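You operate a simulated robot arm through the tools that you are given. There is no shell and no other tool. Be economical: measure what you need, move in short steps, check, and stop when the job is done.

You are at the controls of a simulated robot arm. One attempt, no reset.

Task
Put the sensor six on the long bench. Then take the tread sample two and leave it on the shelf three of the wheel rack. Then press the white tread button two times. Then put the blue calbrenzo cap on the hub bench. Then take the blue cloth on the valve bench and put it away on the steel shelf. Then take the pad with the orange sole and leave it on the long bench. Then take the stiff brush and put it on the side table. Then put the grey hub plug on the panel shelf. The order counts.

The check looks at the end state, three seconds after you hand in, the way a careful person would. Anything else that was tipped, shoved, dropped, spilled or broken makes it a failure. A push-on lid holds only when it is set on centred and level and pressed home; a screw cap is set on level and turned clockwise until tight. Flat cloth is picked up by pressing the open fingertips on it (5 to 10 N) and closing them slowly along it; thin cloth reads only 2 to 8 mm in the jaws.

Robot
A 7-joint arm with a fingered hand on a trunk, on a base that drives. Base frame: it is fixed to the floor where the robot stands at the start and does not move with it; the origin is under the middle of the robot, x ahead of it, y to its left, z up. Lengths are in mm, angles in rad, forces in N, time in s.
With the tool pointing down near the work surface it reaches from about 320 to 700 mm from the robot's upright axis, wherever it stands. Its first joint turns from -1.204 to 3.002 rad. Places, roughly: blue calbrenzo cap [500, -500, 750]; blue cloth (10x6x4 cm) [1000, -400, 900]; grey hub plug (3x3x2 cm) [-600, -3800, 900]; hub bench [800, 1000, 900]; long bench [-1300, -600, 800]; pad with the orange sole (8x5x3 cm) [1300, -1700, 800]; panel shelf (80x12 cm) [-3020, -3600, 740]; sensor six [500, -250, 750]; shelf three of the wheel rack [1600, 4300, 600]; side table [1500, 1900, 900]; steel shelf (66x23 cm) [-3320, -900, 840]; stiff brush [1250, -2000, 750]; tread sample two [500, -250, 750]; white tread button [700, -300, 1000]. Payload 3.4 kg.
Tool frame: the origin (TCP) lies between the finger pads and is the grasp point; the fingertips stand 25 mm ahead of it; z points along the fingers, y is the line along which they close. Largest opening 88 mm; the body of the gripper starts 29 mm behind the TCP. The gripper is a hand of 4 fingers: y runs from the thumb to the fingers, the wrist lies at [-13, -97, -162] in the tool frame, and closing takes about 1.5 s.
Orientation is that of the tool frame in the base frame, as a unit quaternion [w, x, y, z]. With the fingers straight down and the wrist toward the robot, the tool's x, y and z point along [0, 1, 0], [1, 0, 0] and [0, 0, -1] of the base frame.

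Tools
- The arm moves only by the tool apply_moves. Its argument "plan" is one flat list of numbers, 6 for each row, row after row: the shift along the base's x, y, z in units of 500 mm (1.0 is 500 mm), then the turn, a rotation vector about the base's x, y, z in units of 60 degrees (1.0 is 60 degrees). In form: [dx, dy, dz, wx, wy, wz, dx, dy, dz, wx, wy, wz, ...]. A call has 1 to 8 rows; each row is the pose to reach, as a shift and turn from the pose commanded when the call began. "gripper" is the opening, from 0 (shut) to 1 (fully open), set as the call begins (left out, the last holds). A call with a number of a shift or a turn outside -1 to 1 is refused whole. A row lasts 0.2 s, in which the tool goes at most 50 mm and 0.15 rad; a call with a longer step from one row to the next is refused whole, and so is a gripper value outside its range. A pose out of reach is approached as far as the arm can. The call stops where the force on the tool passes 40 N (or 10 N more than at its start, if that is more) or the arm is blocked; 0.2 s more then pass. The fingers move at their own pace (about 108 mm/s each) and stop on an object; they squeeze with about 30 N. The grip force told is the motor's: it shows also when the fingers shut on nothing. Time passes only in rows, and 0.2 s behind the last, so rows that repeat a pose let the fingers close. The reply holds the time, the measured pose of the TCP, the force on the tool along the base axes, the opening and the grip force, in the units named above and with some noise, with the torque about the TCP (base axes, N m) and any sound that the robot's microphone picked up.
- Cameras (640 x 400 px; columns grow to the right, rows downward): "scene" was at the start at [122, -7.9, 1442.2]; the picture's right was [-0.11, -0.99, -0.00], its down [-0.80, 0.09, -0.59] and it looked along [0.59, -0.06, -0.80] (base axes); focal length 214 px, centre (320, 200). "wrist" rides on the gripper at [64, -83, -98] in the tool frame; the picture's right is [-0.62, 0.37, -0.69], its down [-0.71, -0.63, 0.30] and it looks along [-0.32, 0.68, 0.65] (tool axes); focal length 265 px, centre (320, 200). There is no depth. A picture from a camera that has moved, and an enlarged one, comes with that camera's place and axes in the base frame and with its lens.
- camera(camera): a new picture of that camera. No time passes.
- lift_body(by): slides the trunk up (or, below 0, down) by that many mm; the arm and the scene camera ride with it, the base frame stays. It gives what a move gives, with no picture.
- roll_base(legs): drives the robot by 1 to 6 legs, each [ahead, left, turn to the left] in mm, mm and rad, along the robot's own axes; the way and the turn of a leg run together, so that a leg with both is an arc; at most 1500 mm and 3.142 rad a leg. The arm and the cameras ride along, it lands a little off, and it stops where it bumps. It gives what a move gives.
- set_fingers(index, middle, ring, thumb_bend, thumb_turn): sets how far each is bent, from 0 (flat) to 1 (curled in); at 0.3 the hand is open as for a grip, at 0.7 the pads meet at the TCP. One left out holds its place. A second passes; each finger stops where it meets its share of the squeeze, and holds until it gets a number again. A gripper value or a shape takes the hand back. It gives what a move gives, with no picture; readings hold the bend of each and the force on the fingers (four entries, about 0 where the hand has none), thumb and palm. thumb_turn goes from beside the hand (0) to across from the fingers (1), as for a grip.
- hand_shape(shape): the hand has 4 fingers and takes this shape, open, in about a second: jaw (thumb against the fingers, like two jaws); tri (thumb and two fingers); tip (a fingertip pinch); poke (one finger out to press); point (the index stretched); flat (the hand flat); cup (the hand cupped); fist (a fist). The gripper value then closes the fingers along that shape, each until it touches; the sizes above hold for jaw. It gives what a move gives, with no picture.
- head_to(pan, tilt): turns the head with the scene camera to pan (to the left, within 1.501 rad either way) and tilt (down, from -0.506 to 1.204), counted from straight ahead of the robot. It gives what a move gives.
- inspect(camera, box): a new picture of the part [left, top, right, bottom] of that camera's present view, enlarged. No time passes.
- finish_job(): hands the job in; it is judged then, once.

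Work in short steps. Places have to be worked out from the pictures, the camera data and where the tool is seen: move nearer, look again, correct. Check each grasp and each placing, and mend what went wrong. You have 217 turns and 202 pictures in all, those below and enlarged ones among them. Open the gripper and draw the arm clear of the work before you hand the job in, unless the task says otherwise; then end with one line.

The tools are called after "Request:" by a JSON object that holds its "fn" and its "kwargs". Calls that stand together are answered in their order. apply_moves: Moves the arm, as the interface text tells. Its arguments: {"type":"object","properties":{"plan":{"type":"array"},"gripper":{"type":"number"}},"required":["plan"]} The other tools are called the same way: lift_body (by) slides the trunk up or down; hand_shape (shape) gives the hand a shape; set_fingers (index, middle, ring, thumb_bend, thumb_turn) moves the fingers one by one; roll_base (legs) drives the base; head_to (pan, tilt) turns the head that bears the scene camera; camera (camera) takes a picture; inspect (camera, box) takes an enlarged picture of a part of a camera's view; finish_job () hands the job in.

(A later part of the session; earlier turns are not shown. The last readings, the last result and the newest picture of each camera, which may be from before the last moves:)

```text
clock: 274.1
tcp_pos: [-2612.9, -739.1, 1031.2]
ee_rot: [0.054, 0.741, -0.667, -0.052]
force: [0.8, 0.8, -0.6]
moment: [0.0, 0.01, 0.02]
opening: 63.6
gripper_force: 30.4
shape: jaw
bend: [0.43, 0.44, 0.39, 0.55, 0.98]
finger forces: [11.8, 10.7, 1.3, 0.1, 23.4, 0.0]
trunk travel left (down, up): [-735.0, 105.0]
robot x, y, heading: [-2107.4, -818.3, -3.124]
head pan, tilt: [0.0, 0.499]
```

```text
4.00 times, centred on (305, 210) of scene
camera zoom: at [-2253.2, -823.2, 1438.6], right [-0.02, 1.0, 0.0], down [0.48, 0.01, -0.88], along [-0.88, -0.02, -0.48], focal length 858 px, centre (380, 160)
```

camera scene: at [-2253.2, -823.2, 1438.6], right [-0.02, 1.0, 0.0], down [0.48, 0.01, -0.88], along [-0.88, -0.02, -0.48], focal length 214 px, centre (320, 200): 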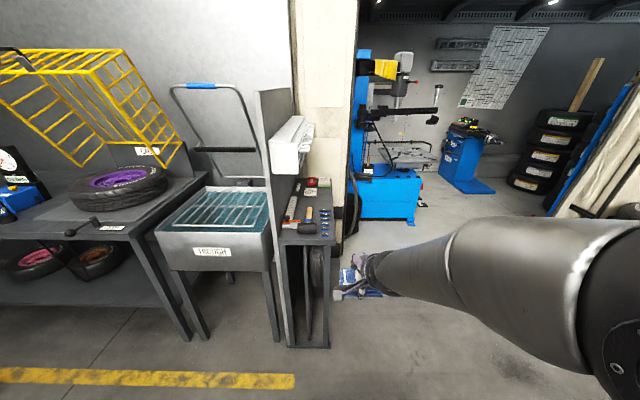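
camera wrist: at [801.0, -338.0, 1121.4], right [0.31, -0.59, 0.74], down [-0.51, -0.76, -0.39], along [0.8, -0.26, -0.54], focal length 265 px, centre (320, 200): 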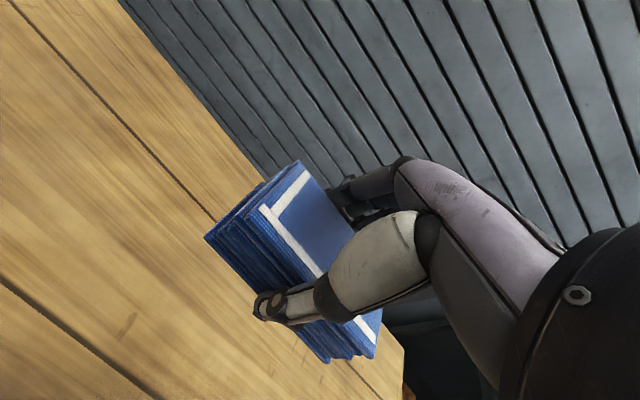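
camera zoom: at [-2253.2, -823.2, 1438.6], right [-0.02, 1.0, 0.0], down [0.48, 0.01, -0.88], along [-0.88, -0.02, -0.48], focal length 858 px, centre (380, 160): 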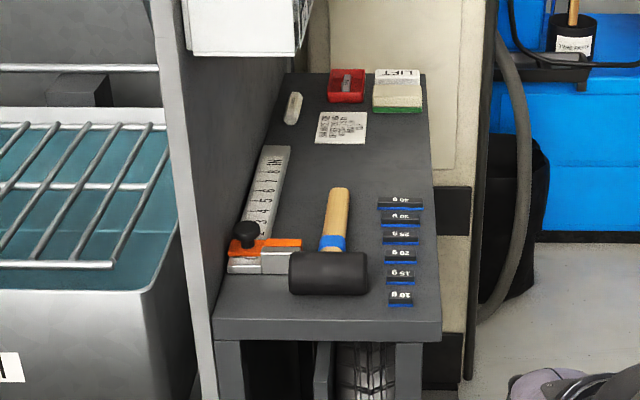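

The steel shelf top (z ~840) spans x -2986 to -3688, y -1013 to -769, with a free patch around (-3327, -869). I drive up to it with the cloth held high.

Request:
{"fn": "roll_base", "kwargs": {"legs": [[0, 0, -0.02], [0, 60, 0], [480, 0, 0]]}}

Request:
{"fn": "head_to", "kwargs": {"pan": 0.1, "tilt": 0.75}}

Request:
{"fn": "camera", "kwargs": {"camera": "scene"}}

Request:
{"fn": "camera", "kwargs": {"camera": "wrist"}}

```text
clock: 277.8
tcp_pos: [-3090.7, -785.7, 1032.3]
ee_rot: [0.053, 0.735, -0.674, -0.05]
force: [-1.2, 0.1, -0.9]
moment: [0.02, -0.04, 0.05]
opening: 63.7
gripper_force: 29.8
shape: jaw
bend: [0.43, 0.44, 0.39, 0.55, 0.98]
finger forces: [11.8, 10.7, 1.3, 0.1, 23.4, 0.0]
trunk travel left (down, up): [-735.0, 105.0]
robot x, y, heading: [-2587.3, -882.6, 3.138]
head pan, tilt: [0.0, 0.499]
```

```text
clock: 278.6
tcp_pos: [-3090.4, -787.0, 1031.7]
ee_rot: [0.053, 0.735, -0.674, -0.052]
force: [0.2, 0.9, 0.1]
moment: [-0.07, -0.02, 0.0]
opening: 63.9
gripper_force: 29.8
shape: jaw
bend: [0.43, 0.44, 0.39, 0.55, 0.98]
finger forces: [11.8, 10.7, 1.3, 0.0, 23.4, 0.0]
trunk travel left (down, up): [-735.0, 105.0]
robot x, y, heading: [-2590.5, -874.3, 3.141]
head pan, tilt: [0.099, 0.75]
```

```text
116 pictures are left
camera scene: at [-2723.2, -887.6, 1416.7], right [-0.1, 1.0, 0.0], down [0.68, 0.07, -0.73], along [-0.73, -0.07, -0.68], focal length 214 px, centre (320, 200)
```

scene: 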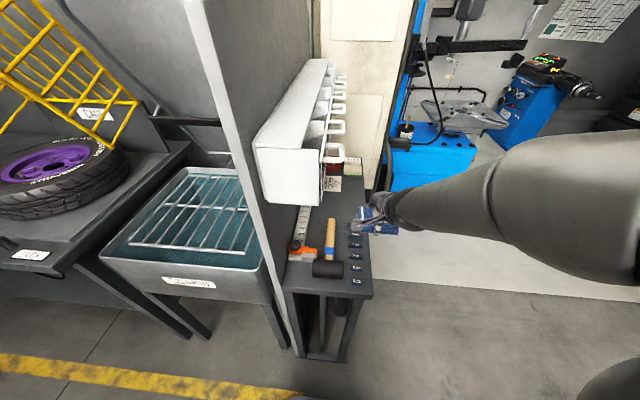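

```text
115 pictures are left
camera wrist: at [-2988.3, -843.8, 1118.1], right [-0.31, 0.59, 0.74], down [0.51, 0.76, -0.39], along [-0.8, 0.26, -0.54], focal length 265 px, centre (320, 200)
```

wrist: 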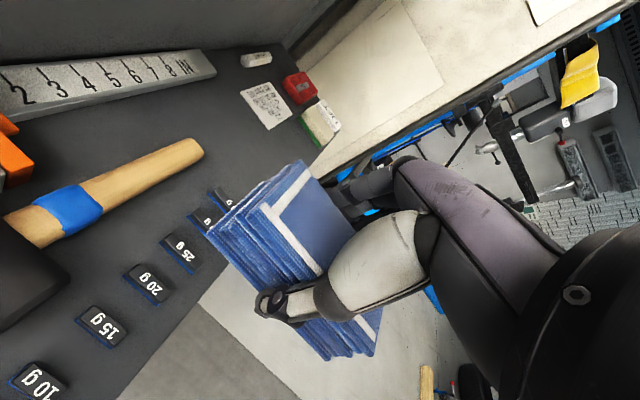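

The free patch is larger than thought: x -3235 to -3400, y -900 to -775. I target (-3315, -838), which also stays clear of the bin rack; I roll 90 mm ahead, lower, and move over it.

Request:
{"fn": "roll_base", "kwargs": {"legs": [[90, 0, 0]]}}

Request:
{"fn": "apply_moves", "kwargs": {"plan": [0, 0, -0.08, 0, 0, 0, -0.04, -0.02, -0.16, 0, 0, -0.02, -0.12, -0.05, -0.2, 0, 0, -0.05, -0.2, -0.08, -0.2, 0, 0, -0.08, -0.266, -0.1, -0.2, 0, 0, -0.08]}}

Request:
{"fn": "camera", "kwargs": {"camera": "wrist"}}

Request:
{"fn": "camera", "kwargs": {"camera": "scene"}}

```text
clock: 279.7
tcp_pos: [-3180.0, -785.7, 1031.9]
ee_rot: [0.054, 0.735, -0.674, -0.051]
force: [-0.8, 0.7, -0.7]
moment: [0.0, -0.03, -0.01]
opening: 63.7
gripper_force: 30.2
shape: jaw
bend: [0.43, 0.44, 0.39, 0.55, 0.98]
finger forces: [11.8, 10.7, 1.3, 0.0, 23.4, 0.1]
trunk travel left (down, up): [-735.0, 105.0]
robot x, y, heading: [-2677.7, -881.5, 3.137]
head pan, tilt: [0.099, 0.75]
```

```text
clock: 280.9
tcp_pos: [-3313.8, -837.2, 929.7]
ee_rot: [0.049, 0.706, -0.705, -0.052]
force: [0.0, -0.4, 0.4]
moment: [0.02, 0.02, 0.01]
opening: 63.6
gripper_force: 30.8
shape: jaw
bend: [0.43, 0.44, 0.4, 0.55, 0.98]
finger forces: [11.7, 10.8, 1.3, 0.1, 23.5, 0.1]
trunk travel left (down, up): [-735.0, 105.0]
robot x, y, heading: [-2677.7, -880.5, 3.139]
head pan, tilt: [0.099, 0.75]
```

```text
114 pictures are left
camera wrist: at [-3218.0, -902.9, 1016.4], right [-0.26, 0.62, 0.74], down [0.58, 0.72, -0.39], along [-0.77, 0.33, -0.55], focal length 265 px, centre (320, 200)
```

wrist: 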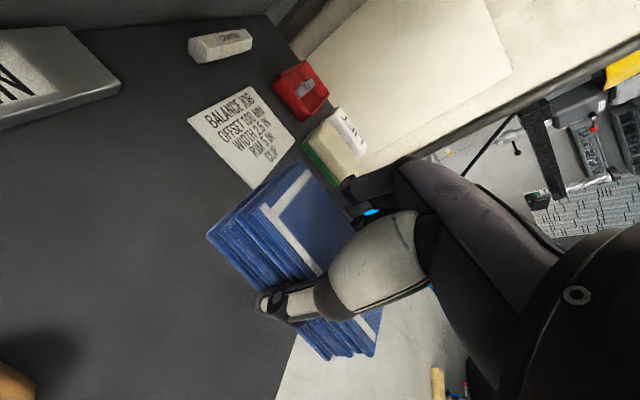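

```text
113 pictures are left
camera scene: at [-2814.0, -887.4, 1416.5], right [-0.1, 1.0, 0.0], down [0.68, 0.07, -0.73], along [-0.73, -0.07, -0.68], focal length 214 px, centre (320, 200)
```

scene: 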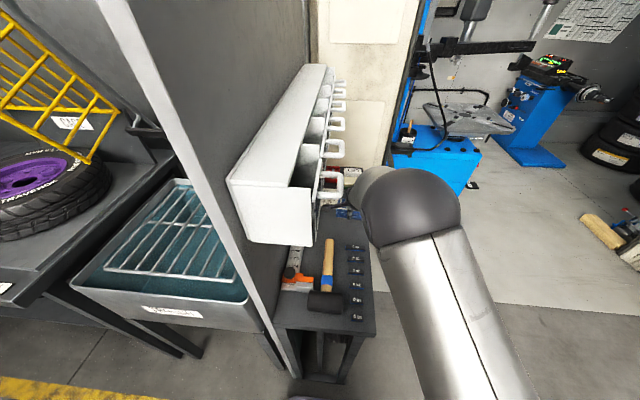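

The spot is clear, and the right end keeps about 20 mm from the edge. I shift 8 mm inward and lower to contact.

Request:
{"fn": "apply_moves", "kwargs": {"plan": [0, -0.016, -0.05, 0, 0, 0, 0, -0.016, -0.09, 0, 0, 0, 0, -0.016, -0.1, 0, 0, 0, 0, -0.016, -0.108, 0, 0, 0]}}

```text
clock: 281.9
tcp_pos: [-3311.7, -842.7, 881.0]
ee_rot: [0.054, 0.705, -0.705, -0.057]
force: [-1.9, 2.2, 18.2]
moment: [-0.01, -0.49, 0.02]
opening: 63.2
gripper_force: 30.0
shape: jaw
bend: [0.42, 0.44, 0.39, 0.55, 0.99]
finger forces: [14.7, 11.9, 1.9, 0.0, 32.0, 0.0]
trunk travel left (down, up): [-735.0, 105.0]
robot x, y, heading: [-2678.1, -876.9, 3.14]
head pan, tilt: [0.099, 0.75]
```

Contact is felt. I open moderately in place, then rise straight up.

Request:
{"fn": "apply_moves", "kwargs": {"plan": [0, 0, 0.004, 0, 0, 0, 0, 0, 0.006, 0, 0, 0, 0, 0, 0.006, 0, 0, 0, 0, 0, 0.006, 0, 0, 0, 0, 0, 0.006, 0, 0, 0], "gripper": 0.95}}

Request:
{"fn": "apply_moves", "kwargs": {"plan": [0, 0, 0.04, 0, 0, 0, 0, 0.01, 0.1, 0, 0, 0, 0, 0.03, 0.14, 0, 0, 0]}}

Request:
{"fn": "camera", "kwargs": {"camera": "wrist"}}

```text
clock: 283.1
tcp_pos: [-3311.6, -843.6, 880.6]
ee_rot: [0.049, 0.706, -0.705, -0.054]
force: [-1.8, -0.1, 5.2]
moment: [-0.03, -0.24, -0.02]
opening: 83.6
gripper_force: 0.2
shape: jaw
bend: [0.32, 0.31, 0.3, 0.31, 0.98]
finger forces: [0.2, 0.0, 0.0, 0.0, 5.3, 0.1]
trunk travel left (down, up): [-735.0, 105.0]
robot x, y, heading: [-2682.5, -877.5, 3.138]
head pan, tilt: [0.099, 0.75]
```

```text
clock: 283.9
tcp_pos: [-3311.0, -827.1, 948.5]
ee_rot: [0.051, 0.706, -0.705, -0.052]
force: [0.1, 0.0, 0.0]
moment: [0.01, 0.02, 0.01]
opening: 83.4
gripper_force: 0.1
shape: jaw
bend: [0.32, 0.31, 0.3, 0.31, 0.98]
finger forces: [0.1, 0.0, 0.0, 0.0, 0.0, 0.0]
trunk travel left (down, up): [-735.0, 105.0]
robot x, y, heading: [-2677.2, -879.7, 3.141]
head pan, tilt: [0.099, 0.75]
```

```text
112 pictures are left
camera wrist: at [-3213.8, -893.2, 1035.5], right [-0.26, 0.62, 0.74], down [0.58, 0.72, -0.39], along [-0.77, 0.33, -0.55], focal length 265 px, centre (320, 200)
```

wrist: 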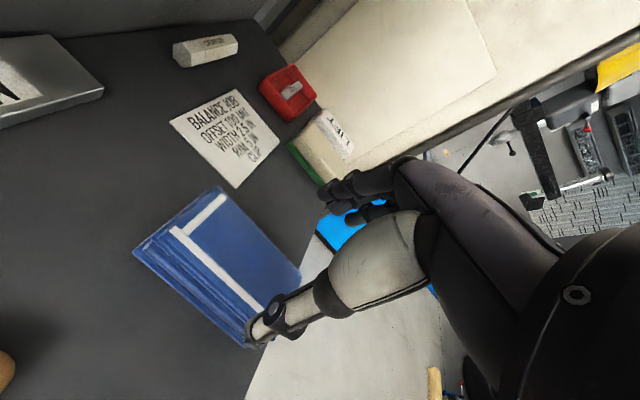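

The cloth lies on the steel shelf. I withdraw the hand and drive back around the north side.

Request:
{"fn": "apply_moves", "kwargs": {"plan": [0, 0, 0.06, 0, 0, 0, 0.08, 0, 0.1, 0, -0.05, 0, 0.16, 0, 0.1, 0, -0.1, 0, 0.24, 0, 0.1, 0, -0.135, 0, 0.3, 0, 0.1, 0, -0.135, 0]}}

Request:
{"fn": "roll_base", "kwargs": {"legs": [[-570, 0, 0], [0, 1500, 0]]}}

```text
clock: 285.1
tcp_pos: [-3159.0, -826.8, 997.3]
ee_rot: [0.002, 0.707, -0.707, -0.003]
force: [0.3, -0.3, -0.1]
moment: [0.01, 0.02, 0.0]
opening: 83.4
gripper_force: 0.0
shape: jaw
bend: [0.32, 0.31, 0.3, 0.31, 0.98]
finger forces: [0.0, 0.1, 0.0, 0.0, 0.1, 0.0]
trunk travel left (down, up): [-735.0, 105.0]
robot x, y, heading: [-2677.3, -881.8, 3.137]
head pan, tilt: [0.099, 0.75]
```

```text
clock: 295.4
tcp_pos: [-2523.2, -2363.6, 996.7]
ee_rot: [0.002, 0.731, -0.683, -0.004]
force: [-0.5, 0.3, -1.6]
moment: [0.04, 0.0, 0.01]
opening: 83.6
gripper_force: 0.0
shape: jaw
bend: [0.32, 0.31, 0.3, 0.31, 0.98]
finger forces: [0.1, 0.1, 0.1, 0.0, 0.0, 0.1]
trunk travel left (down, up): [-735.0, 105.0]
robot x, y, heading: [-2040.8, -2385.2, -3.077]
head pan, tilt: [0.099, 0.75]
```

I strafed the wrong way (south), but nothing was touched. I use the chance to look for a passage south-east.

Request:
{"fn": "head_to", "kwargs": {"pan": 1.5, "tilt": 0.4}}

Request:
{"fn": "camera", "kwargs": {"camera": "scene"}}

```text
clock: 297.0
tcp_pos: [-2523.0, -2363.3, 997.2]
ee_rot: [0.001, 0.73, -0.684, -0.004]
force: [-0.2, -0.2, 0.0]
moment: [-0.01, 0.0, -0.01]
opening: 83.4
gripper_force: 0.2
shape: jaw
bend: [0.32, 0.31, 0.3, 0.31, 0.98]
finger forces: [0.0, 0.0, 0.0, 0.0, 0.1, 0.0]
trunk travel left (down, up): [-735.0, 105.0]
robot x, y, heading: [-2041.8, -2386.0, -3.076]
head pan, tilt: [1.499, 0.4]
```

```text
111 pictures are left
camera scene: at [-2092.2, -2480.0, 1447.7], right [-1.0, 0.01, 0.0], down [0.0, 0.39, -0.92], along [-0.01, -0.92, -0.39], focal length 214 px, centre (320, 200)
```

scene: 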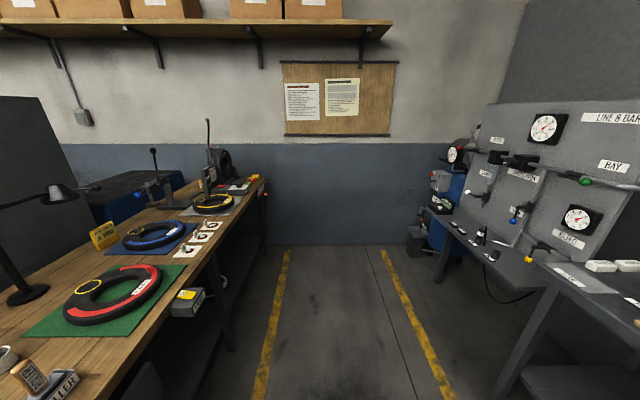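

The aisle is a dead end, with the panel shelf to be used later at right. I straighten and go back north along the aisle.

Request:
{"fn": "roll_base", "kwargs": {"legs": [[0, 0, -0.065], [60, 0, 0], [0, -1500, 0]]}}

Request:
{"fn": "roll_base", "kwargs": {"legs": [[0, -1500, 0], [0, -920, 0]]}}

```text
clock: 305.5
tcp_pos: [-2605.5, -825.3, 997.8]
ee_rot: [0.002, 0.72, -0.694, -0.003]
force: [-0.4, 0.3, 0.0]
moment: [-0.01, 0.0, 0.03]
opening: 83.4
gripper_force: 0.0
shape: jaw
bend: [0.32, 0.31, 0.3, 0.31, 0.98]
finger forces: [0.0, 0.1, 0.1, 0.0, 0.0, 0.1]
trunk travel left (down, up): [-735.0, 105.0]
robot x, y, heading: [-2120.0, -862.0, -3.107]
head pan, tilt: [1.499, 0.4]
```

```text
clock: 317.5
tcp_pos: [-2727.5, 1615.9, 996.7]
ee_rot: [0.001, 0.725, -0.689, -0.005]
force: [0.8, 0.0, -0.4]
moment: [0.01, 0.01, 0.0]
opening: 83.5
gripper_force: 0.1
shape: jaw
bend: [0.32, 0.31, 0.3, 0.31, 0.98]
finger forces: [0.0, 0.0, 0.1, 0.0, 0.1, 0.0]
trunk travel left (down, up): [-735.0, 105.0]
robot x, y, heading: [-2245.4, 1588.4, -3.09]
head pan, tilt: [1.499, 0.4]
```

I turn to face +x and drive back to the east aisle, then south.

Request:
{"fn": "roll_base", "kwargs": {"legs": [[0, 0, 3.09], [1500, 0, 0], [480, 0, 0]]}}

Request:
{"fn": "roll_base", "kwargs": {"legs": [[0, -1500, 0], [0, -1300, 0]]}}

Request:
{"fn": "head_to", "kwargs": {"pan": -0.3, "tilt": 0.5}}

Request:
{"fn": "camera", "kwargs": {"camera": "scene"}}

```text
clock: 334.7
tcp_pos: [242.6, 1427.4, 997.7]
ee_rot: [0.003, 0.723, 0.69, 0.0]
force: [0.2, 0.3, -0.4]
moment: [-0.03, 0.0, 0.03]
opening: 83.4
gripper_force: 0.2
shape: jaw
bend: [0.32, 0.31, 0.3, 0.31, 0.98]
finger forces: [0.0, 0.0, 0.0, 0.0, 0.0, 0.1]
trunk travel left (down, up): [-735.0, 105.0]
robot x, y, heading: [-236.0, 1502.4, -0.053]
head pan, tilt: [1.499, 0.4]
```

```text
clock: 348.6
tcp_pos: [165.8, -1444.0, 997.7]
ee_rot: [0.003, 0.714, 0.7, 0.002]
force: [-0.2, -0.8, 0.5]
moment: [0.0, 0.01, 0.0]
opening: 83.6
gripper_force: 0.0
shape: jaw
bend: [0.32, 0.31, 0.3, 0.31, 0.98]
finger forces: [0.1, 0.0, 0.0, 0.0, 0.0, 0.1]
trunk travel left (down, up): [-735.0, 105.0]
robot x, y, heading: [-311.6, -1383.1, -0.03]
head pan, tilt: [1.499, 0.4]
```

```text
clock: 350.4
tcp_pos: [166.0, -1444.8, 997.2]
ee_rot: [0.004, 0.715, 0.699, 0.001]
force: [-0.2, 0.6, -0.6]
moment: [0.0, -0.02, 0.01]
opening: 83.3
gripper_force: 0.0
shape: jaw
bend: [0.32, 0.31, 0.3, 0.31, 0.98]
finger forces: [0.1, 0.0, 0.1, 0.0, 0.0, 0.1]
trunk travel left (down, up): [-735.0, 105.0]
robot x, y, heading: [-313.8, -1380.5, -0.026]
head pan, tilt: [-0.3, 0.499]
```

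```text
110 pictures are left
camera scene: at [-179.3, -1411.3, 1438.6], right [-0.32, -0.95, 0.0], down [-0.45, 0.15, -0.88], along [0.83, -0.28, -0.48], focal length 214 px, centre (320, 200)
```

scene: 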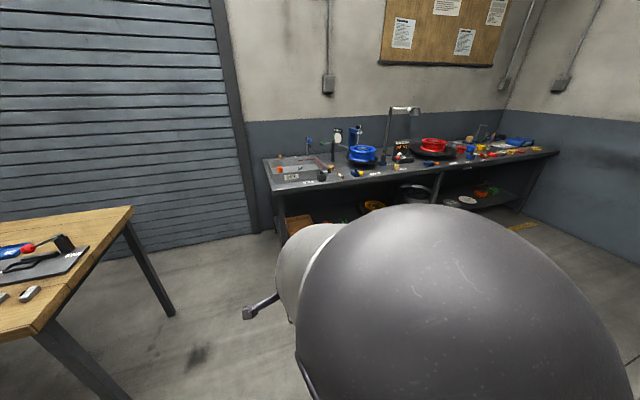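

The grey bench's front edge is near x 1055, from y -1530 southward. I approach it around y -1850 and look.

Request:
{"fn": "roll_base", "kwargs": {"legs": [[0, 0, 0.026], [0, -420, 0], [650, 0, 0]]}}

Request:
{"fn": "head_to", "kwargs": {"pan": 0.1, "tilt": 0.6}}

Request:
{"fn": "camera", "kwargs": {"camera": "scene"}}

```text
clock: 352.9
tcp_pos: [171.7, -1737.2, 996.8]
ee_rot: [0.002, 0.759, 0.651, 0.001]
force: [-1.0, 0.7, -0.6]
moment: [0.01, 0.01, 0.0]
opening: 83.4
gripper_force: 0.0
shape: jaw
bend: [0.32, 0.31, 0.3, 0.31, 0.98]
finger forces: [0.0, 0.0, 0.1, 0.0, 0.0, 0.1]
trunk travel left (down, up): [-735.0, 105.0]
robot x, y, heading: [-294.9, -1609.7, -0.162]
head pan, tilt: [-0.3, 0.499]
stopped in leg 2: the robot was blocked; the commanded pose is now the measured one
```

```text
clock: 353.8
tcp_pos: [171.7, -1736.3, 996.4]
ee_rot: [0.004, 0.759, 0.651, 0.001]
force: [-0.5, -0.7, -0.8]
moment: [0.0, -0.02, 0.0]
opening: 83.4
gripper_force: 0.0
shape: jaw
bend: [0.32, 0.31, 0.3, 0.31, 0.98]
finger forces: [0.1, 0.0, 0.0, 0.0, 0.0, 0.1]
trunk travel left (down, up): [-735.0, 105.0]
robot x, y, heading: [-299.4, -1608.7, -0.157]
head pan, tilt: [0.099, 0.6]
```

```text
109 pictures are left
camera scene: at [-159.7, -1623.2, 1429.6], right [-0.06, -1.0, 0.0], down [-0.56, 0.03, -0.83], along [0.82, -0.05, -0.56], focal length 214 px, centre (320, 200)
```

scene: 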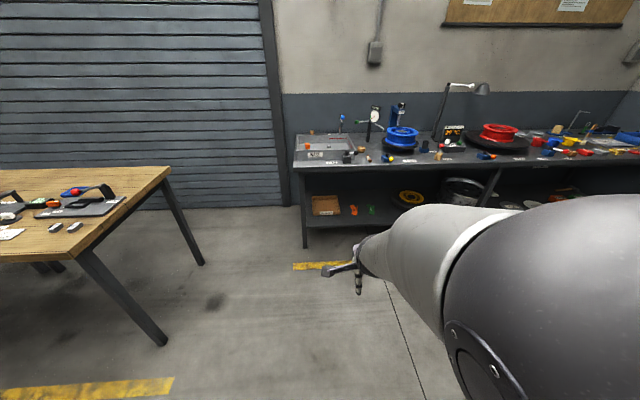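

I was blocked on the right, likely by the cart. I look to the right to see.

Request:
{"fn": "head_to", "kwargs": {"pan": -1.5, "tilt": 0.7}}

Request:
{"fn": "camera", "kwargs": {"camera": "scene"}}

```text
clock: 355.4
tcp_pos: [171.5, -1735.8, 997.2]
ee_rot: [0.003, 0.759, 0.651, 0.0]
force: [-0.1, 0.0, 0.2]
moment: [0.0, 0.01, 0.03]
opening: 83.2
gripper_force: 0.1
shape: jaw
bend: [0.32, 0.31, 0.3, 0.31, 0.98]
finger forces: [0.0, 0.1, 0.0, 0.0, 0.1, 0.0]
trunk travel left (down, up): [-735.0, 105.0]
robot x, y, heading: [-295.5, -1607.4, -0.16]
head pan, tilt: [-1.499, 0.7]
```

```text
108 pictures are left
camera scene: at [-255.2, -1702.4, 1420.9], right [-1.0, 0.09, 0.0], down [0.06, 0.64, -0.76], along [-0.07, -0.76, -0.64], focal length 214 px, centre (320, 200)
```

scene: 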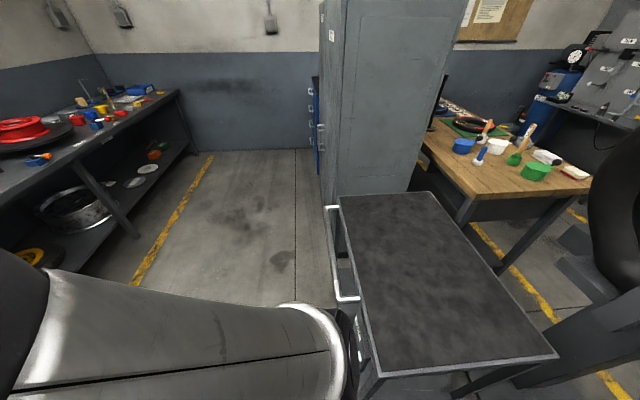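

My shoulder side touched the cart's edge; it looks in place and the robot swivelled instead. I move off it, straighten, go ahead, and then sideways.

Request:
{"fn": "roll_base", "kwargs": {"legs": [[0, 150, 0], [0, 0, 0.16], [600, 0, 0], [0, -380, 0]]}}

Request:
{"fn": "head_to", "kwargs": {"pan": 0.1, "tilt": 0.6}}

Request:
{"fn": "camera", "kwargs": {"camera": "scene"}}

```text
clock: 362.5
tcp_pos: [827.9, -1899.3, 997.7]
ee_rot: [0.003, 0.706, 0.709, 0.001]
force: [0.1, -0.2, 0.6]
moment: [0.01, 0.0, 0.03]
opening: 83.5
gripper_force: 0.0
shape: jaw
bend: [0.32, 0.31, 0.3, 0.31, 0.98]
finger forces: [0.0, 0.0, 0.1, 0.0, 0.1, 0.0]
trunk travel left (down, up): [-735.0, 105.0]
robot x, y, heading: [344.4, -1848.7, 0.003]
head pan, tilt: [-1.499, 0.7]
```

```text
clock: 364.2
tcp_pos: [826.8, -1898.8, 997.5]
ee_rot: [0.003, 0.706, 0.709, 0.001]
force: [0.0, -0.1, -0.4]
moment: [0.0, 0.01, -0.03]
opening: 83.4
gripper_force: 0.1
shape: jaw
bend: [0.32, 0.31, 0.3, 0.31, 0.98]
finger forces: [0.0, 0.0, 0.0, 0.1, 0.0, 0.0]
trunk travel left (down, up): [-735.0, 105.0]
robot x, y, heading: [345.5, -1851.7, 0.001]
head pan, tilt: [0.099, 0.6]
```

```text
107 pictures are left
camera scene: at [481.9, -1838.7, 1429.5], right [0.1, -1.0, 0.0], down [-0.56, -0.05, -0.83], along [0.82, 0.08, -0.56], focal length 214 px, centre (320, 200)
```

scene: 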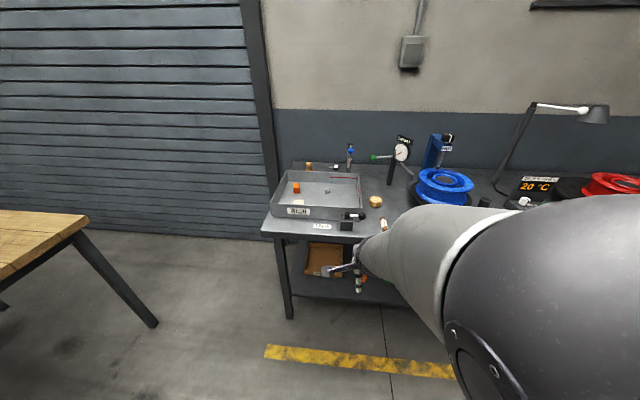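

Request:
{"fn": "inspect", "kwargs": {"camera": "scene", "box": [250, 120, 480, 250]}}

Request:
{"fn": "camera", "kwargs": {"camera": "wrist"}}

```text
2.78 times, centred on (365, 185) of scene
camera zoom: at [481.9, -1838.7, 1429.5], right [0.1, -1.0, 0.0], down [-0.56, -0.05, -0.83], along [0.82, 0.08, -0.56], focal length 597 px, centre (195, 242)
```

zoom: 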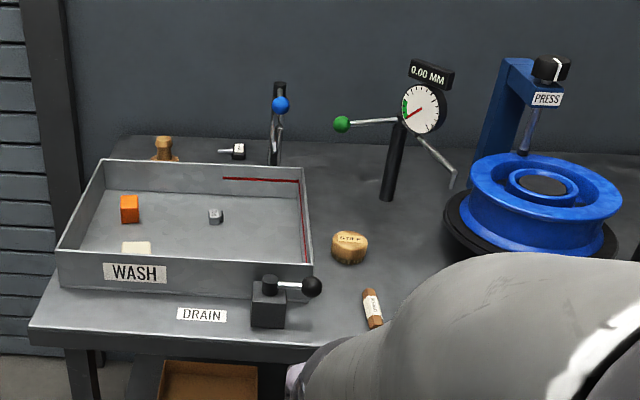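

```text
105 pictures are left
camera wrist: at [742.3, -1835.6, 1096.2], right [0.37, -0.62, 0.7], down [-0.63, -0.72, -0.31], along [0.69, -0.32, -0.65], focal length 265 px, centre (320, 200)
```

wrist: 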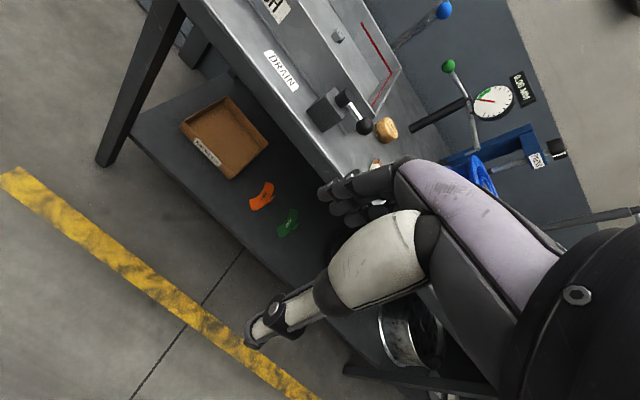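

The STIFF-labelled brush is visible, and the WASH tray holds some objects. I raise the trunk and move closer to see the pad.

Request:
{"fn": "lift_body", "kwargs": {"by": 100}}

Request:
{"fn": "roll_base", "kwargs": {"legs": [[0, 150, 0], [180, 0, 0]]}}

Request:
{"fn": "head_to", "kwargs": {"pan": 0.1, "tilt": 0.7}}

Request:
{"fn": "camera", "kwargs": {"camera": "scene"}}

Request:
{"fn": "camera", "kwargs": {"camera": "wrist"}}

```text
clock: 365.5
tcp_pos: [826.9, -1898.6, 1097.3]
ee_rot: [0.003, 0.706, 0.709, 0.001]
force: [0.8, -0.8, -0.1]
moment: [-0.01, -0.01, 0.01]
opening: 83.6
gripper_force: 0.0
shape: jaw
bend: [0.32, 0.31, 0.3, 0.31, 0.98]
finger forces: [0.1, 0.0, 0.0, 0.1, 0.0, 0.1]
trunk travel left (down, up): [-835.0, 5.0]
robot x, y, heading: [345.9, -1848.3, -0.0]
head pan, tilt: [0.099, 0.6]
```

```text
clock: 368.0
tcp_pos: [1001.4, -1755.7, 1097.6]
ee_rot: [0.003, 0.707, 0.707, 0.002]
force: [0.4, 0.0, 0.6]
moment: [0.0, 0.02, 0.0]
opening: 83.4
gripper_force: 0.1
shape: jaw
bend: [0.32, 0.31, 0.3, 0.31, 0.98]
finger forces: [0.0, 0.0, 0.0, 0.0, 0.1, 0.1]
trunk travel left (down, up): [-835.0, 5.0]
robot x, y, heading: [519.4, -1701.8, -0.003]
head pan, tilt: [0.099, 0.6]
```

```text
clock: 368.6
tcp_pos: [1002.2, -1754.8, 1096.6]
ee_rot: [0.004, 0.706, 0.708, 0.001]
force: [-0.8, 0.3, 0.1]
moment: [0.02, -0.02, 0.0]
opening: 83.5
gripper_force: 0.0
shape: jaw
bend: [0.32, 0.31, 0.3, 0.31, 0.98]
finger forces: [0.1, 0.0, 0.0, 0.0, 0.0, 0.0]
trunk travel left (down, up): [-835.0, 5.0]
robot x, y, heading: [522.9, -1704.8, -0.005]
head pan, tilt: [0.099, 0.7]
```

```text
104 pictures are left
camera scene: at [655.0, -1694.3, 1520.9], right [0.1, -1.0, 0.0], down [-0.64, -0.06, -0.76], along [0.76, 0.07, -0.64], focal length 214 px, centre (320, 200)
```

scene: 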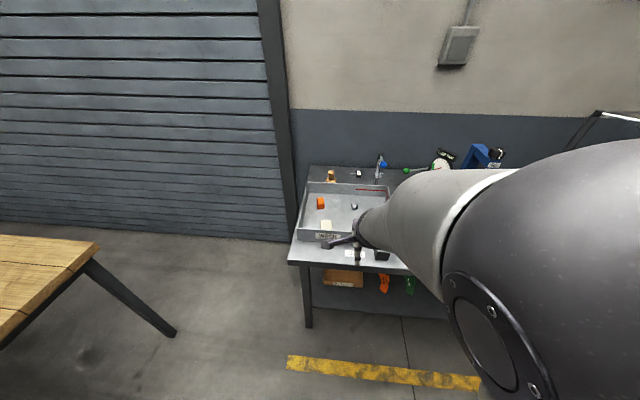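

```text
103 pictures are left
camera wrist: at [918.8, -1691.5, 1196.2], right [0.37, -0.62, 0.7], down [-0.63, -0.72, -0.31], along [0.69, -0.33, -0.65], focal length 265 px, centre (320, 200)
```

wrist: 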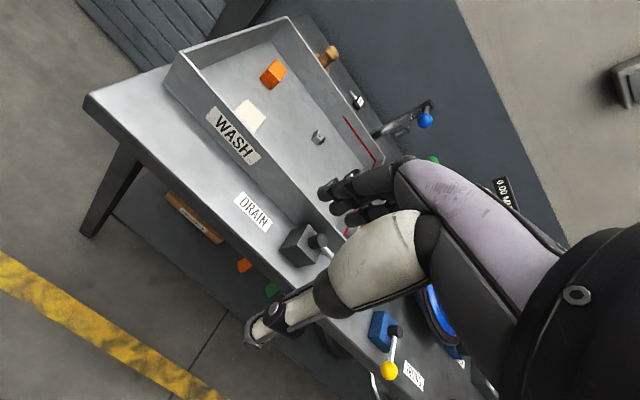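

I enlarge the tray to identify the pad.

Request:
{"fn": "inspect", "kwargs": {"camera": "wrist", "box": [150, 10, 390, 250]}}

Request:
{"fn": "inspect", "kwargs": {"camera": "scene", "box": [280, 140, 420, 300]}}

```text
1.67 times, centred on (270, 130) of wrist
camera zoom: at [918.8, -1691.5, 1196.2], right [0.37, -0.62, 0.7], down [-0.63, -0.72, -0.31], along [0.69, -0.33, -0.65], focal length 442 px, centre (403, 317)
```

zoom: 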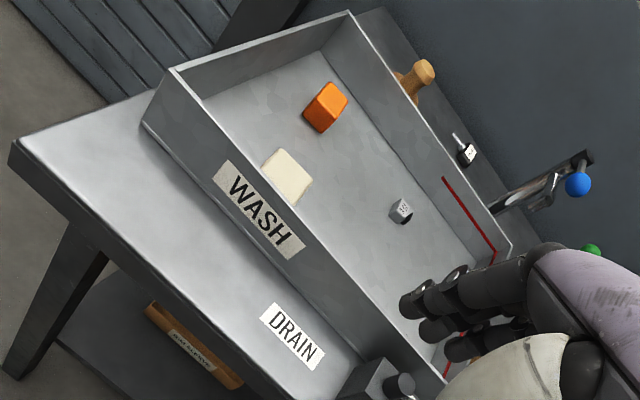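

```text
2.50 times, centred on (350, 220) of scene
camera zoom: at [655.0, -1694.3, 1520.9], right [0.1, -1.0, 0.0], down [-0.64, -0.06, -0.76], along [0.76, 0.07, -0.64], focal length 536 px, centre (245, 150)
```

zoom: 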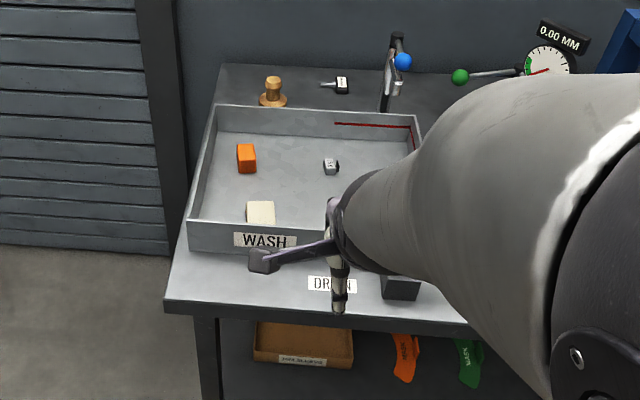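

I zoom strongly on the cream and orange blocks in the tray.

Request:
{"fn": "inspect", "kwargs": {"camera": "wrist", "box": [230, 50, 310, 140]}}

Request:
{"fn": "inspect", "kwargs": {"camera": "scene", "box": [310, 185, 350, 245]}}

```text
4.44 times, centred on (270, 95) of wrist
camera zoom: at [918.8, -1691.5, 1196.2], right [0.37, -0.62, 0.7], down [-0.63, -0.72, -0.31], along [0.69, -0.33, -0.65], focal length 1180 px, centre (542, 667)
```

zoom: 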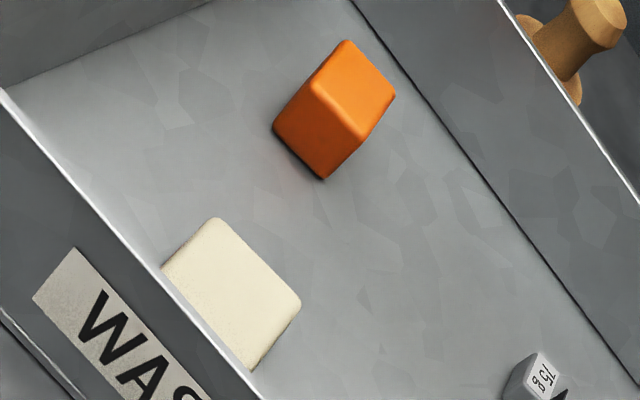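

```text
6.67 times, centred on (330, 215) of scene
camera zoom: at [655.0, -1694.3, 1520.9], right [0.1, -1.0, 0.0], down [-0.64, -0.06, -0.76], along [0.76, 0.07, -0.64], focal length 1430 px, centre (253, 100)
```

zoom: 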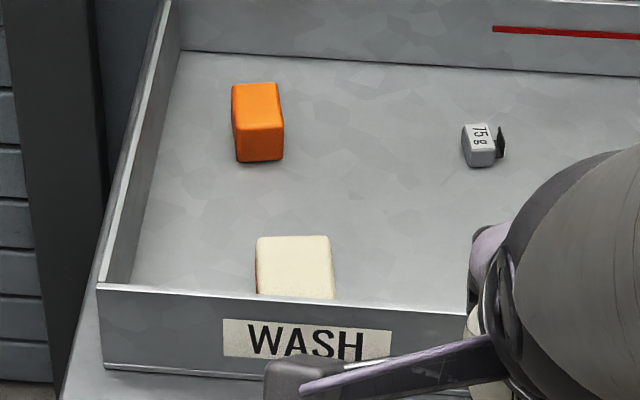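

The cream pad shows an orange edge underneath, so it is the pad with the orange sole; the all-orange block is not. It lies at about (1245, -1665), 5 cm wide along y; I reposition the base and turn the hand 90° to grip across y.

Request:
{"fn": "roll_base", "kwargs": {"legs": [[0, -92, 0], [165, 0, 0]]}}

Request:
{"fn": "apply_moves", "kwargs": {"plan": [0.02, 0.03, 0, 0, 0, 0.13, 0.03, 0.07, 0, 0, 0, 0.26, 0.05, 0.11, 0, 0, 0, 0.39, 0.07, 0.15, 0, 0, 0, 0.52, 0.09, 0.19, 0, 0, 0, 0.65, 0.11, 0.23, 0, 0, 0, 0.78, 0.13, 0.27, 0, 0, 0, 0.91, 0.15, 0.3, 0, 0, 0, 1.0], "gripper": 0.85}}

Request:
{"fn": "apply_moves", "kwargs": {"plan": [0, 0.02, 0, 0, 0, 0.12, 0, 0.04, -0.04, 0, 0, 0.24, 0, 0.05, -0.1, 0, 0, 0.37, 0, 0.06, -0.18, 0, 0, 0.5]}}

Request:
{"fn": "camera", "kwargs": {"camera": "wrist"}}

Request:
{"fn": "camera", "kwargs": {"camera": "scene"}}

```text
clock: 370.8
tcp_pos: [1172.2, -1846.7, 1096.7]
ee_rot: [0.003, 0.704, 0.71, 0.001]
force: [0.4, -0.3, -0.6]
moment: [-0.04, -0.02, -0.05]
opening: 83.6
gripper_force: 0.0
shape: jaw
bend: [0.32, 0.31, 0.3, 0.31, 0.98]
finger forces: [0.0, 0.0, 0.1, 0.0, 0.1, 0.0]
trunk travel left (down, up): [-835.0, 5.0]
robot x, y, heading: [691.6, -1793.2, 0.004]
head pan, tilt: [0.099, 0.7]
```

```text
clock: 372.6
tcp_pos: [1248.6, -1694.3, 1095.5]
ee_rot: [0.003, 0.255, 0.967, 0.002]
force: [-0.4, 0.0, 0.2]
moment: [0.01, -0.02, 0.04]
opening: 75.1
gripper_force: 0.0
shape: jaw
bend: [0.28, 0.33, 0.3, 0.43, 0.98]
finger forces: [0.0, 0.0, 0.0, 0.2, 0.0, 0.0]
trunk travel left (down, up): [-835.0, 5.0]
robot x, y, heading: [690.6, -1794.5, -0.0]
head pan, tilt: [0.099, 0.7]
```

```text
clock: 373.6
tcp_pos: [1246.8, -1666.5, 1005.1]
ee_rot: [0.002, -0.004, 1.0, 0.004]
force: [0.2, 0.6, -0.3]
moment: [-0.03, -0.04, 0.0]
opening: 75.1
gripper_force: 0.1
shape: jaw
bend: [0.28, 0.33, 0.31, 0.43, 0.98]
finger forces: [0.0, 0.1, 0.0, 0.0, 0.1, 0.0]
trunk travel left (down, up): [-835.0, 5.0]
robot x, y, heading: [688.9, -1795.6, -0.003]
head pan, tilt: [0.099, 0.7]
```

```text
98 pictures are left
camera wrist: at [1183.1, -1752.8, 1104.8], right [0.61, 0.37, 0.7], down [0.72, -0.62, -0.31], along [0.32, 0.69, -0.65], focal length 265 px, centre (320, 200)
```

wrist: 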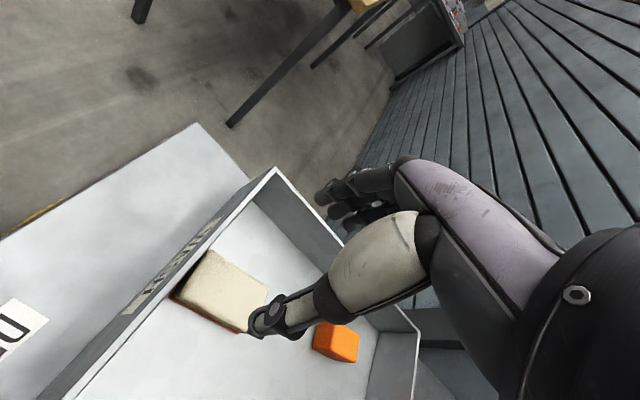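

```text
97 pictures are left
camera scene: at [825.2, -1787.2, 1520.8], right [0.1, -0.99, 0.0], down [-0.64, -0.07, -0.76], along [0.76, 0.08, -0.65], focal length 214 px, centre (320, 200)
```

scene: 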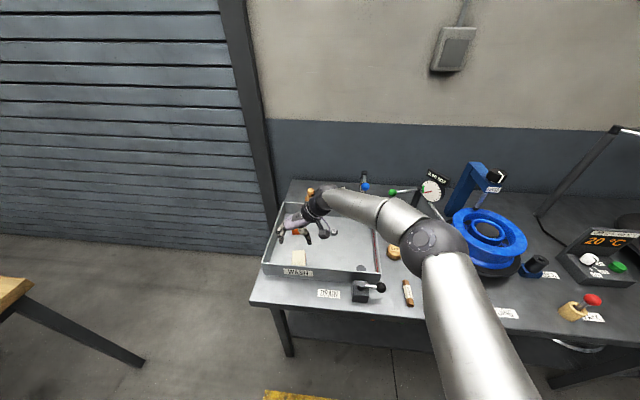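

The orange sole is now clearly visible under the cream pad, centred near (1258, -1672). I correct and lower partway.

Request:
{"fn": "apply_moves", "kwargs": {"plan": [0.012, -0.006, -0.06, 0, 0, 0, 0.022, -0.011, -0.12, 0, 0, 0, 0.022, -0.011, -0.16, 0, 0, 0]}}

Request:
{"fn": "camera", "kwargs": {"camera": "wrist"}}

Request:
{"fn": "inspect", "kwargs": {"camera": "scene", "box": [250, 170, 400, 300]}}

```text
clock: 374.4
tcp_pos: [1259.3, -1673.0, 926.2]
ee_rot: [0.002, -0.005, 1.0, 0.003]
force: [0.2, -0.1, 0.3]
moment: [0.01, -0.01, 0.02]
opening: 74.9
gripper_force: 0.0
shape: jaw
bend: [0.28, 0.33, 0.31, 0.43, 0.98]
finger forces: [0.0, 0.1, 0.0, 0.1, 0.0, 0.0]
trunk travel left (down, up): [-835.0, 5.0]
robot x, y, heading: [688.0, -1798.8, -0.002]
head pan, tilt: [0.099, 0.7]
```

```text
96 pictures are left
camera wrist: at [1195.2, -1759.1, 1025.7], right [0.61, 0.37, 0.7], down [0.72, -0.62, -0.31], along [0.32, 0.69, -0.65], focal length 265 px, centre (320, 200)
```

wrist: 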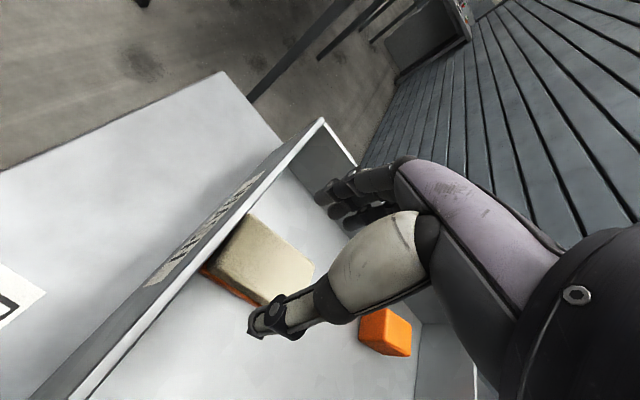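

```text
3.08 times, centred on (325, 235) of scene
camera zoom: at [823.8, -1788.0, 1520.9], right [0.1, -0.99, 0.0], down [-0.64, -0.07, -0.76], along [0.76, 0.08, -0.64], focal length 660 px, centre (305, 92)
```

zoom: 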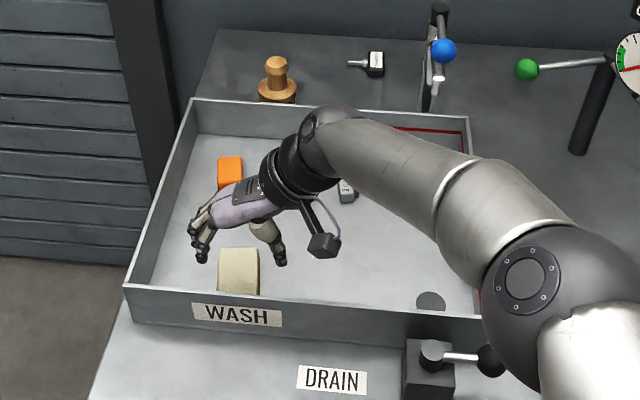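

The pad is almost directly under the TCP. I nudge -4 mm and lower around it.

Request:
{"fn": "apply_moves", "kwargs": {"plan": [-0.008, -0.003, -0.03, 0, 0, 0, -0.008, -0.004, -0.06, 0, 0, 0, -0.008, -0.004, -0.08, 0, 0, 0]}}

Request:
{"fn": "camera", "kwargs": {"camera": "wrist"}}

```text
clock: 375.2
tcp_pos: [1255.7, -1675.9, 888.0]
ee_rot: [0.003, -0.005, 1.0, 0.004]
force: [-0.3, 0.2, -0.3]
moment: [-0.01, 0.01, 0.02]
opening: 75.1
gripper_force: 0.1
shape: jaw
bend: [0.28, 0.33, 0.31, 0.43, 0.98]
finger forces: [0.0, 0.0, 0.1, 0.1, 0.1, 0.1]
trunk travel left (down, up): [-835.0, 5.0]
robot x, y, heading: [692.3, -1794.4, 0.005]
head pan, tilt: [0.099, 0.7]
```

```text
94 pictures are left
camera wrist: at [1191.4, -1762.1, 986.3], right [0.61, 0.37, 0.7], down [0.72, -0.62, -0.31], along [0.32, 0.69, -0.65], focal length 265 px, centre (320, 200)
```

wrist: 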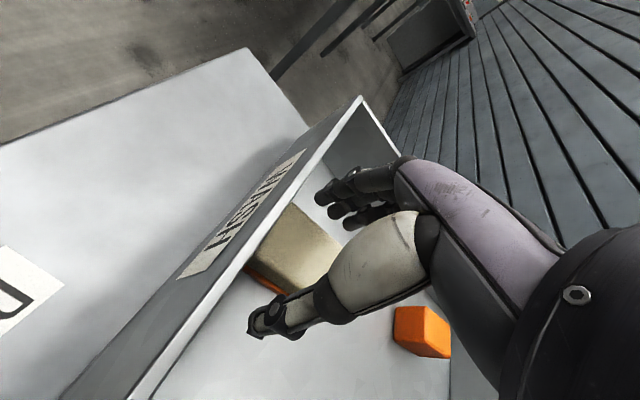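

I lower a few mm more, feeling for the tray floor, then close.

Request:
{"fn": "apply_moves", "kwargs": {"plan": [0, 0, -0.006, 0, 0, 0, 0, 0, -0.012, 0, 0, 0, 0, 0, -0.016, 0, 0, 0]}}

Request:
{"fn": "apply_moves", "kwargs": {"plan": [0, 0, 0, 0, 0, 0, 0, 0, 0, 0, 0, 0, 0, 0, 0, 0, 0, 0, 0, 0, 0, 0, 0, 0, 0, 0, 0, 0, 0, 0, 0, 0, 0, 0, 0, 0], "gripper": 0}}

Request:
{"fn": "camera", "kwargs": {"camera": "wrist"}}

```text
clock: 376.0
tcp_pos: [1254.0, -1673.6, 877.2]
ee_rot: [0.002, -0.004, 1.0, 0.004]
force: [0.0, -1.0, 0.3]
moment: [0.01, 0.01, 0.01]
opening: 75.4
gripper_force: 0.1
shape: jaw
bend: [0.28, 0.33, 0.31, 0.43, 0.98]
finger forces: [0.0, 0.1, 0.0, 0.0, 0.0, 0.1]
trunk travel left (down, up): [-835.0, 5.0]
robot x, y, heading: [691.5, -1800.3, 0.003]
head pan, tilt: [0.099, 0.7]
```

```text
clock: 377.4
tcp_pos: [1254.4, -1673.9, 880.6]
ee_rot: [0.003, -0.003, 1.0, 0.003]
force: [2.6, 1.2, 10.3]
moment: [0.12, -0.07, -0.01]
opening: 36.3
gripper_force: 30.0
shape: jaw
bend: [0.74, 0.45, 0.52, 0.73, 1.0]
finger forces: [19.2, 12.7, 0.0, 0.1, 30.1, 0.0]
trunk travel left (down, up): [-835.0, 5.0]
robot x, y, heading: [687.1, -1796.5, 0.006]
head pan, tilt: [0.099, 0.7]
```

```text
93 pictures are left
camera wrist: at [1189.5, -1759.7, 978.9], right [0.61, 0.37, 0.7], down [0.72, -0.62, -0.3], along [0.32, 0.69, -0.65], focal length 265 px, centre (320, 200)
```

wrist: 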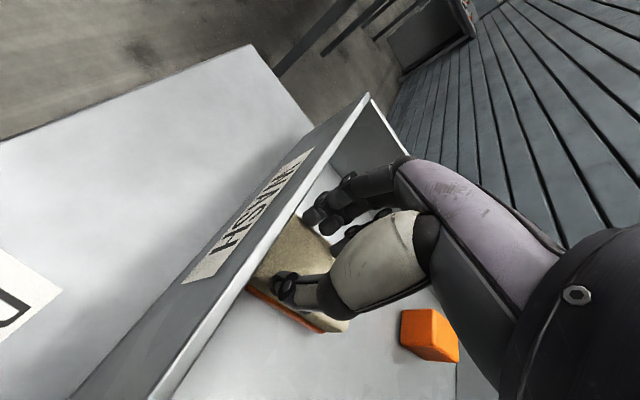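

Index, middle and thumb are loaded. I lift and check the hold.

Request:
{"fn": "apply_moves", "kwargs": {"plan": [0, 0, 0.02, 0, 0, 0, 0, 0, 0.06, 0, 0, 0, 0, 0, 0.14, 0, 0, 0, 0, 0, 0.22, 0, 0, 0, 0, 0, 0.3, 0, 0, 0]}}

Request:
{"fn": "camera", "kwargs": {"camera": "wrist"}}

Request:
{"fn": "inspect", "kwargs": {"camera": "scene", "box": [250, 150, 400, 280]}}

```text
clock: 378.6
tcp_pos: [1252.7, -1673.5, 1030.4]
ee_rot: [0.001, -0.004, 1.0, 0.003]
force: [-0.1, 0.2, 0.3]
moment: [0.02, -0.02, 0.01]
opening: 36.1
gripper_force: 29.8
shape: jaw
bend: [0.74, 0.45, 0.52, 0.73, 1.0]
finger forces: [16.0, 10.6, 0.0, 0.0, 28.2, 0.0]
trunk travel left (down, up): [-835.0, 5.0]
robot x, y, heading: [692.0, -1796.1, 0.004]
head pan, tilt: [0.099, 0.7]
```

```text
92 pictures are left
camera wrist: at [1188.7, -1758.7, 1129.5], right [0.61, 0.37, 0.7], down [0.72, -0.62, -0.31], along [0.32, 0.69, -0.65], focal length 265 px, centre (320, 200)
```

wrist: 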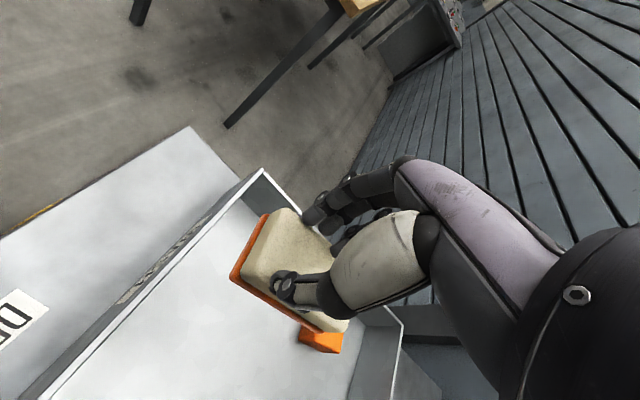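

```text
3.08 times, centred on (325, 215) of scene
camera zoom: at [822.7, -1787.9, 1520.9], right [0.1, -0.99, 0.0], down [-0.64, -0.07, -0.77], along [0.76, 0.08, -0.64], focal length 660 px, centre (305, 154)
```

zoom: 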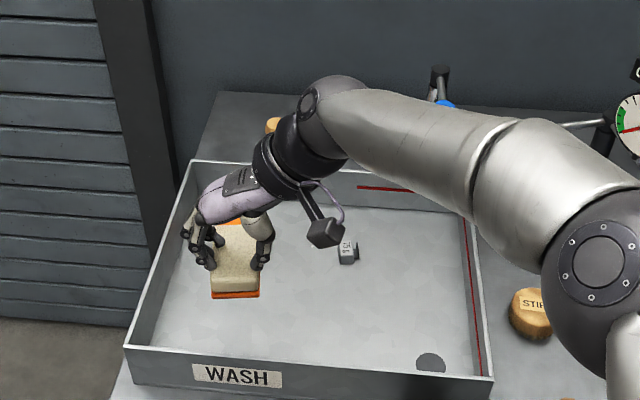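

The pad is held with its sole down. I back away, go north, turn around, and restore the hand's natural yaw on the way to the long bench.

Request:
{"fn": "roll_base", "kwargs": {"legs": [[-690, 0, 0], [0, 1480, 0], [0, 0, 3.14]]}}

Request:
{"fn": "apply_moves", "kwargs": {"plan": [0.01, 0.02, 0, 0, 0, -0.13, 0.02, 0.05, 0, 0, 0, -0.26, 0.03, 0.08, 0, 0, 0, -0.39, 0.04, 0.11, 0, 0, 0, -0.52, 0.05, 0.14, 0, 0, 0, -0.65, 0.06, 0.17, 0, 0, 0, -0.78, 0.07, 0.2, 0, 0, 0, -0.91, 0.08, 0.23, 0, 0, 0, -1.0]}}

Request:
{"fn": "apply_moves", "kwargs": {"plan": [0, 0.03, 0, 0, 0, -0.12, 0, 0.06, 0, 0, 0, -0.24, 0, 0.09, 0, 0, 0, -0.37, 0, 0.1, 0, 0, 0, -0.5]}}

```text
clock: 396.8
tcp_pos: [-606.6, -429.9, 1030.1]
ee_rot: [0.004, 1.0, 0.007, -0.001]
force: [0.1, 0.4, -0.1]
moment: [-0.01, 0.0, 0.02]
opening: 35.6
gripper_force: 29.8
shape: jaw
bend: [0.74, 0.45, 0.52, 0.73, 1.0]
finger forces: [14.9, 9.7, 0.0, 0.1, 26.4, 0.0]
trunk travel left (down, up): [-835.0, 5.0]
robot x, y, heading: [-40.7, -304.7, -3.141]
head pan, tilt: [0.099, 0.7]
```

```text
clock: 398.6
tcp_pos: [-566.8, -314.3, 1028.1]
ee_rot: [0.002, 0.869, -0.495, -0.003]
force: [1.0, -1.2, -0.4]
moment: [-0.04, 0.0, 0.02]
opening: 35.7
gripper_force: 30.8
shape: jaw
bend: [0.74, 0.45, 0.52, 0.73, 1.0]
finger forces: [14.6, 9.8, 0.0, 0.1, 24.9, 0.1]
trunk travel left (down, up): [-835.0, 5.0]
robot x, y, heading: [-40.8, -300.5, -3.135]
head pan, tilt: [0.099, 0.7]
```

```text
clock: 399.6
tcp_pos: [-565.5, -264.9, 1030.5]
ee_rot: [0.001, 0.711, -0.703, -0.003]
force: [-0.5, -0.3, 0.2]
moment: [0.03, 0.01, 0.01]
opening: 35.7
gripper_force: 29.9
shape: jaw
bend: [0.74, 0.45, 0.52, 0.73, 1.0]
finger forces: [14.6, 9.8, 0.1, 0.0, 25.0, 0.1]
trunk travel left (down, up): [-835.0, 5.0]
robot x, y, heading: [-44.4, -299.2, -3.132]
head pan, tilt: [0.099, 0.7]
```

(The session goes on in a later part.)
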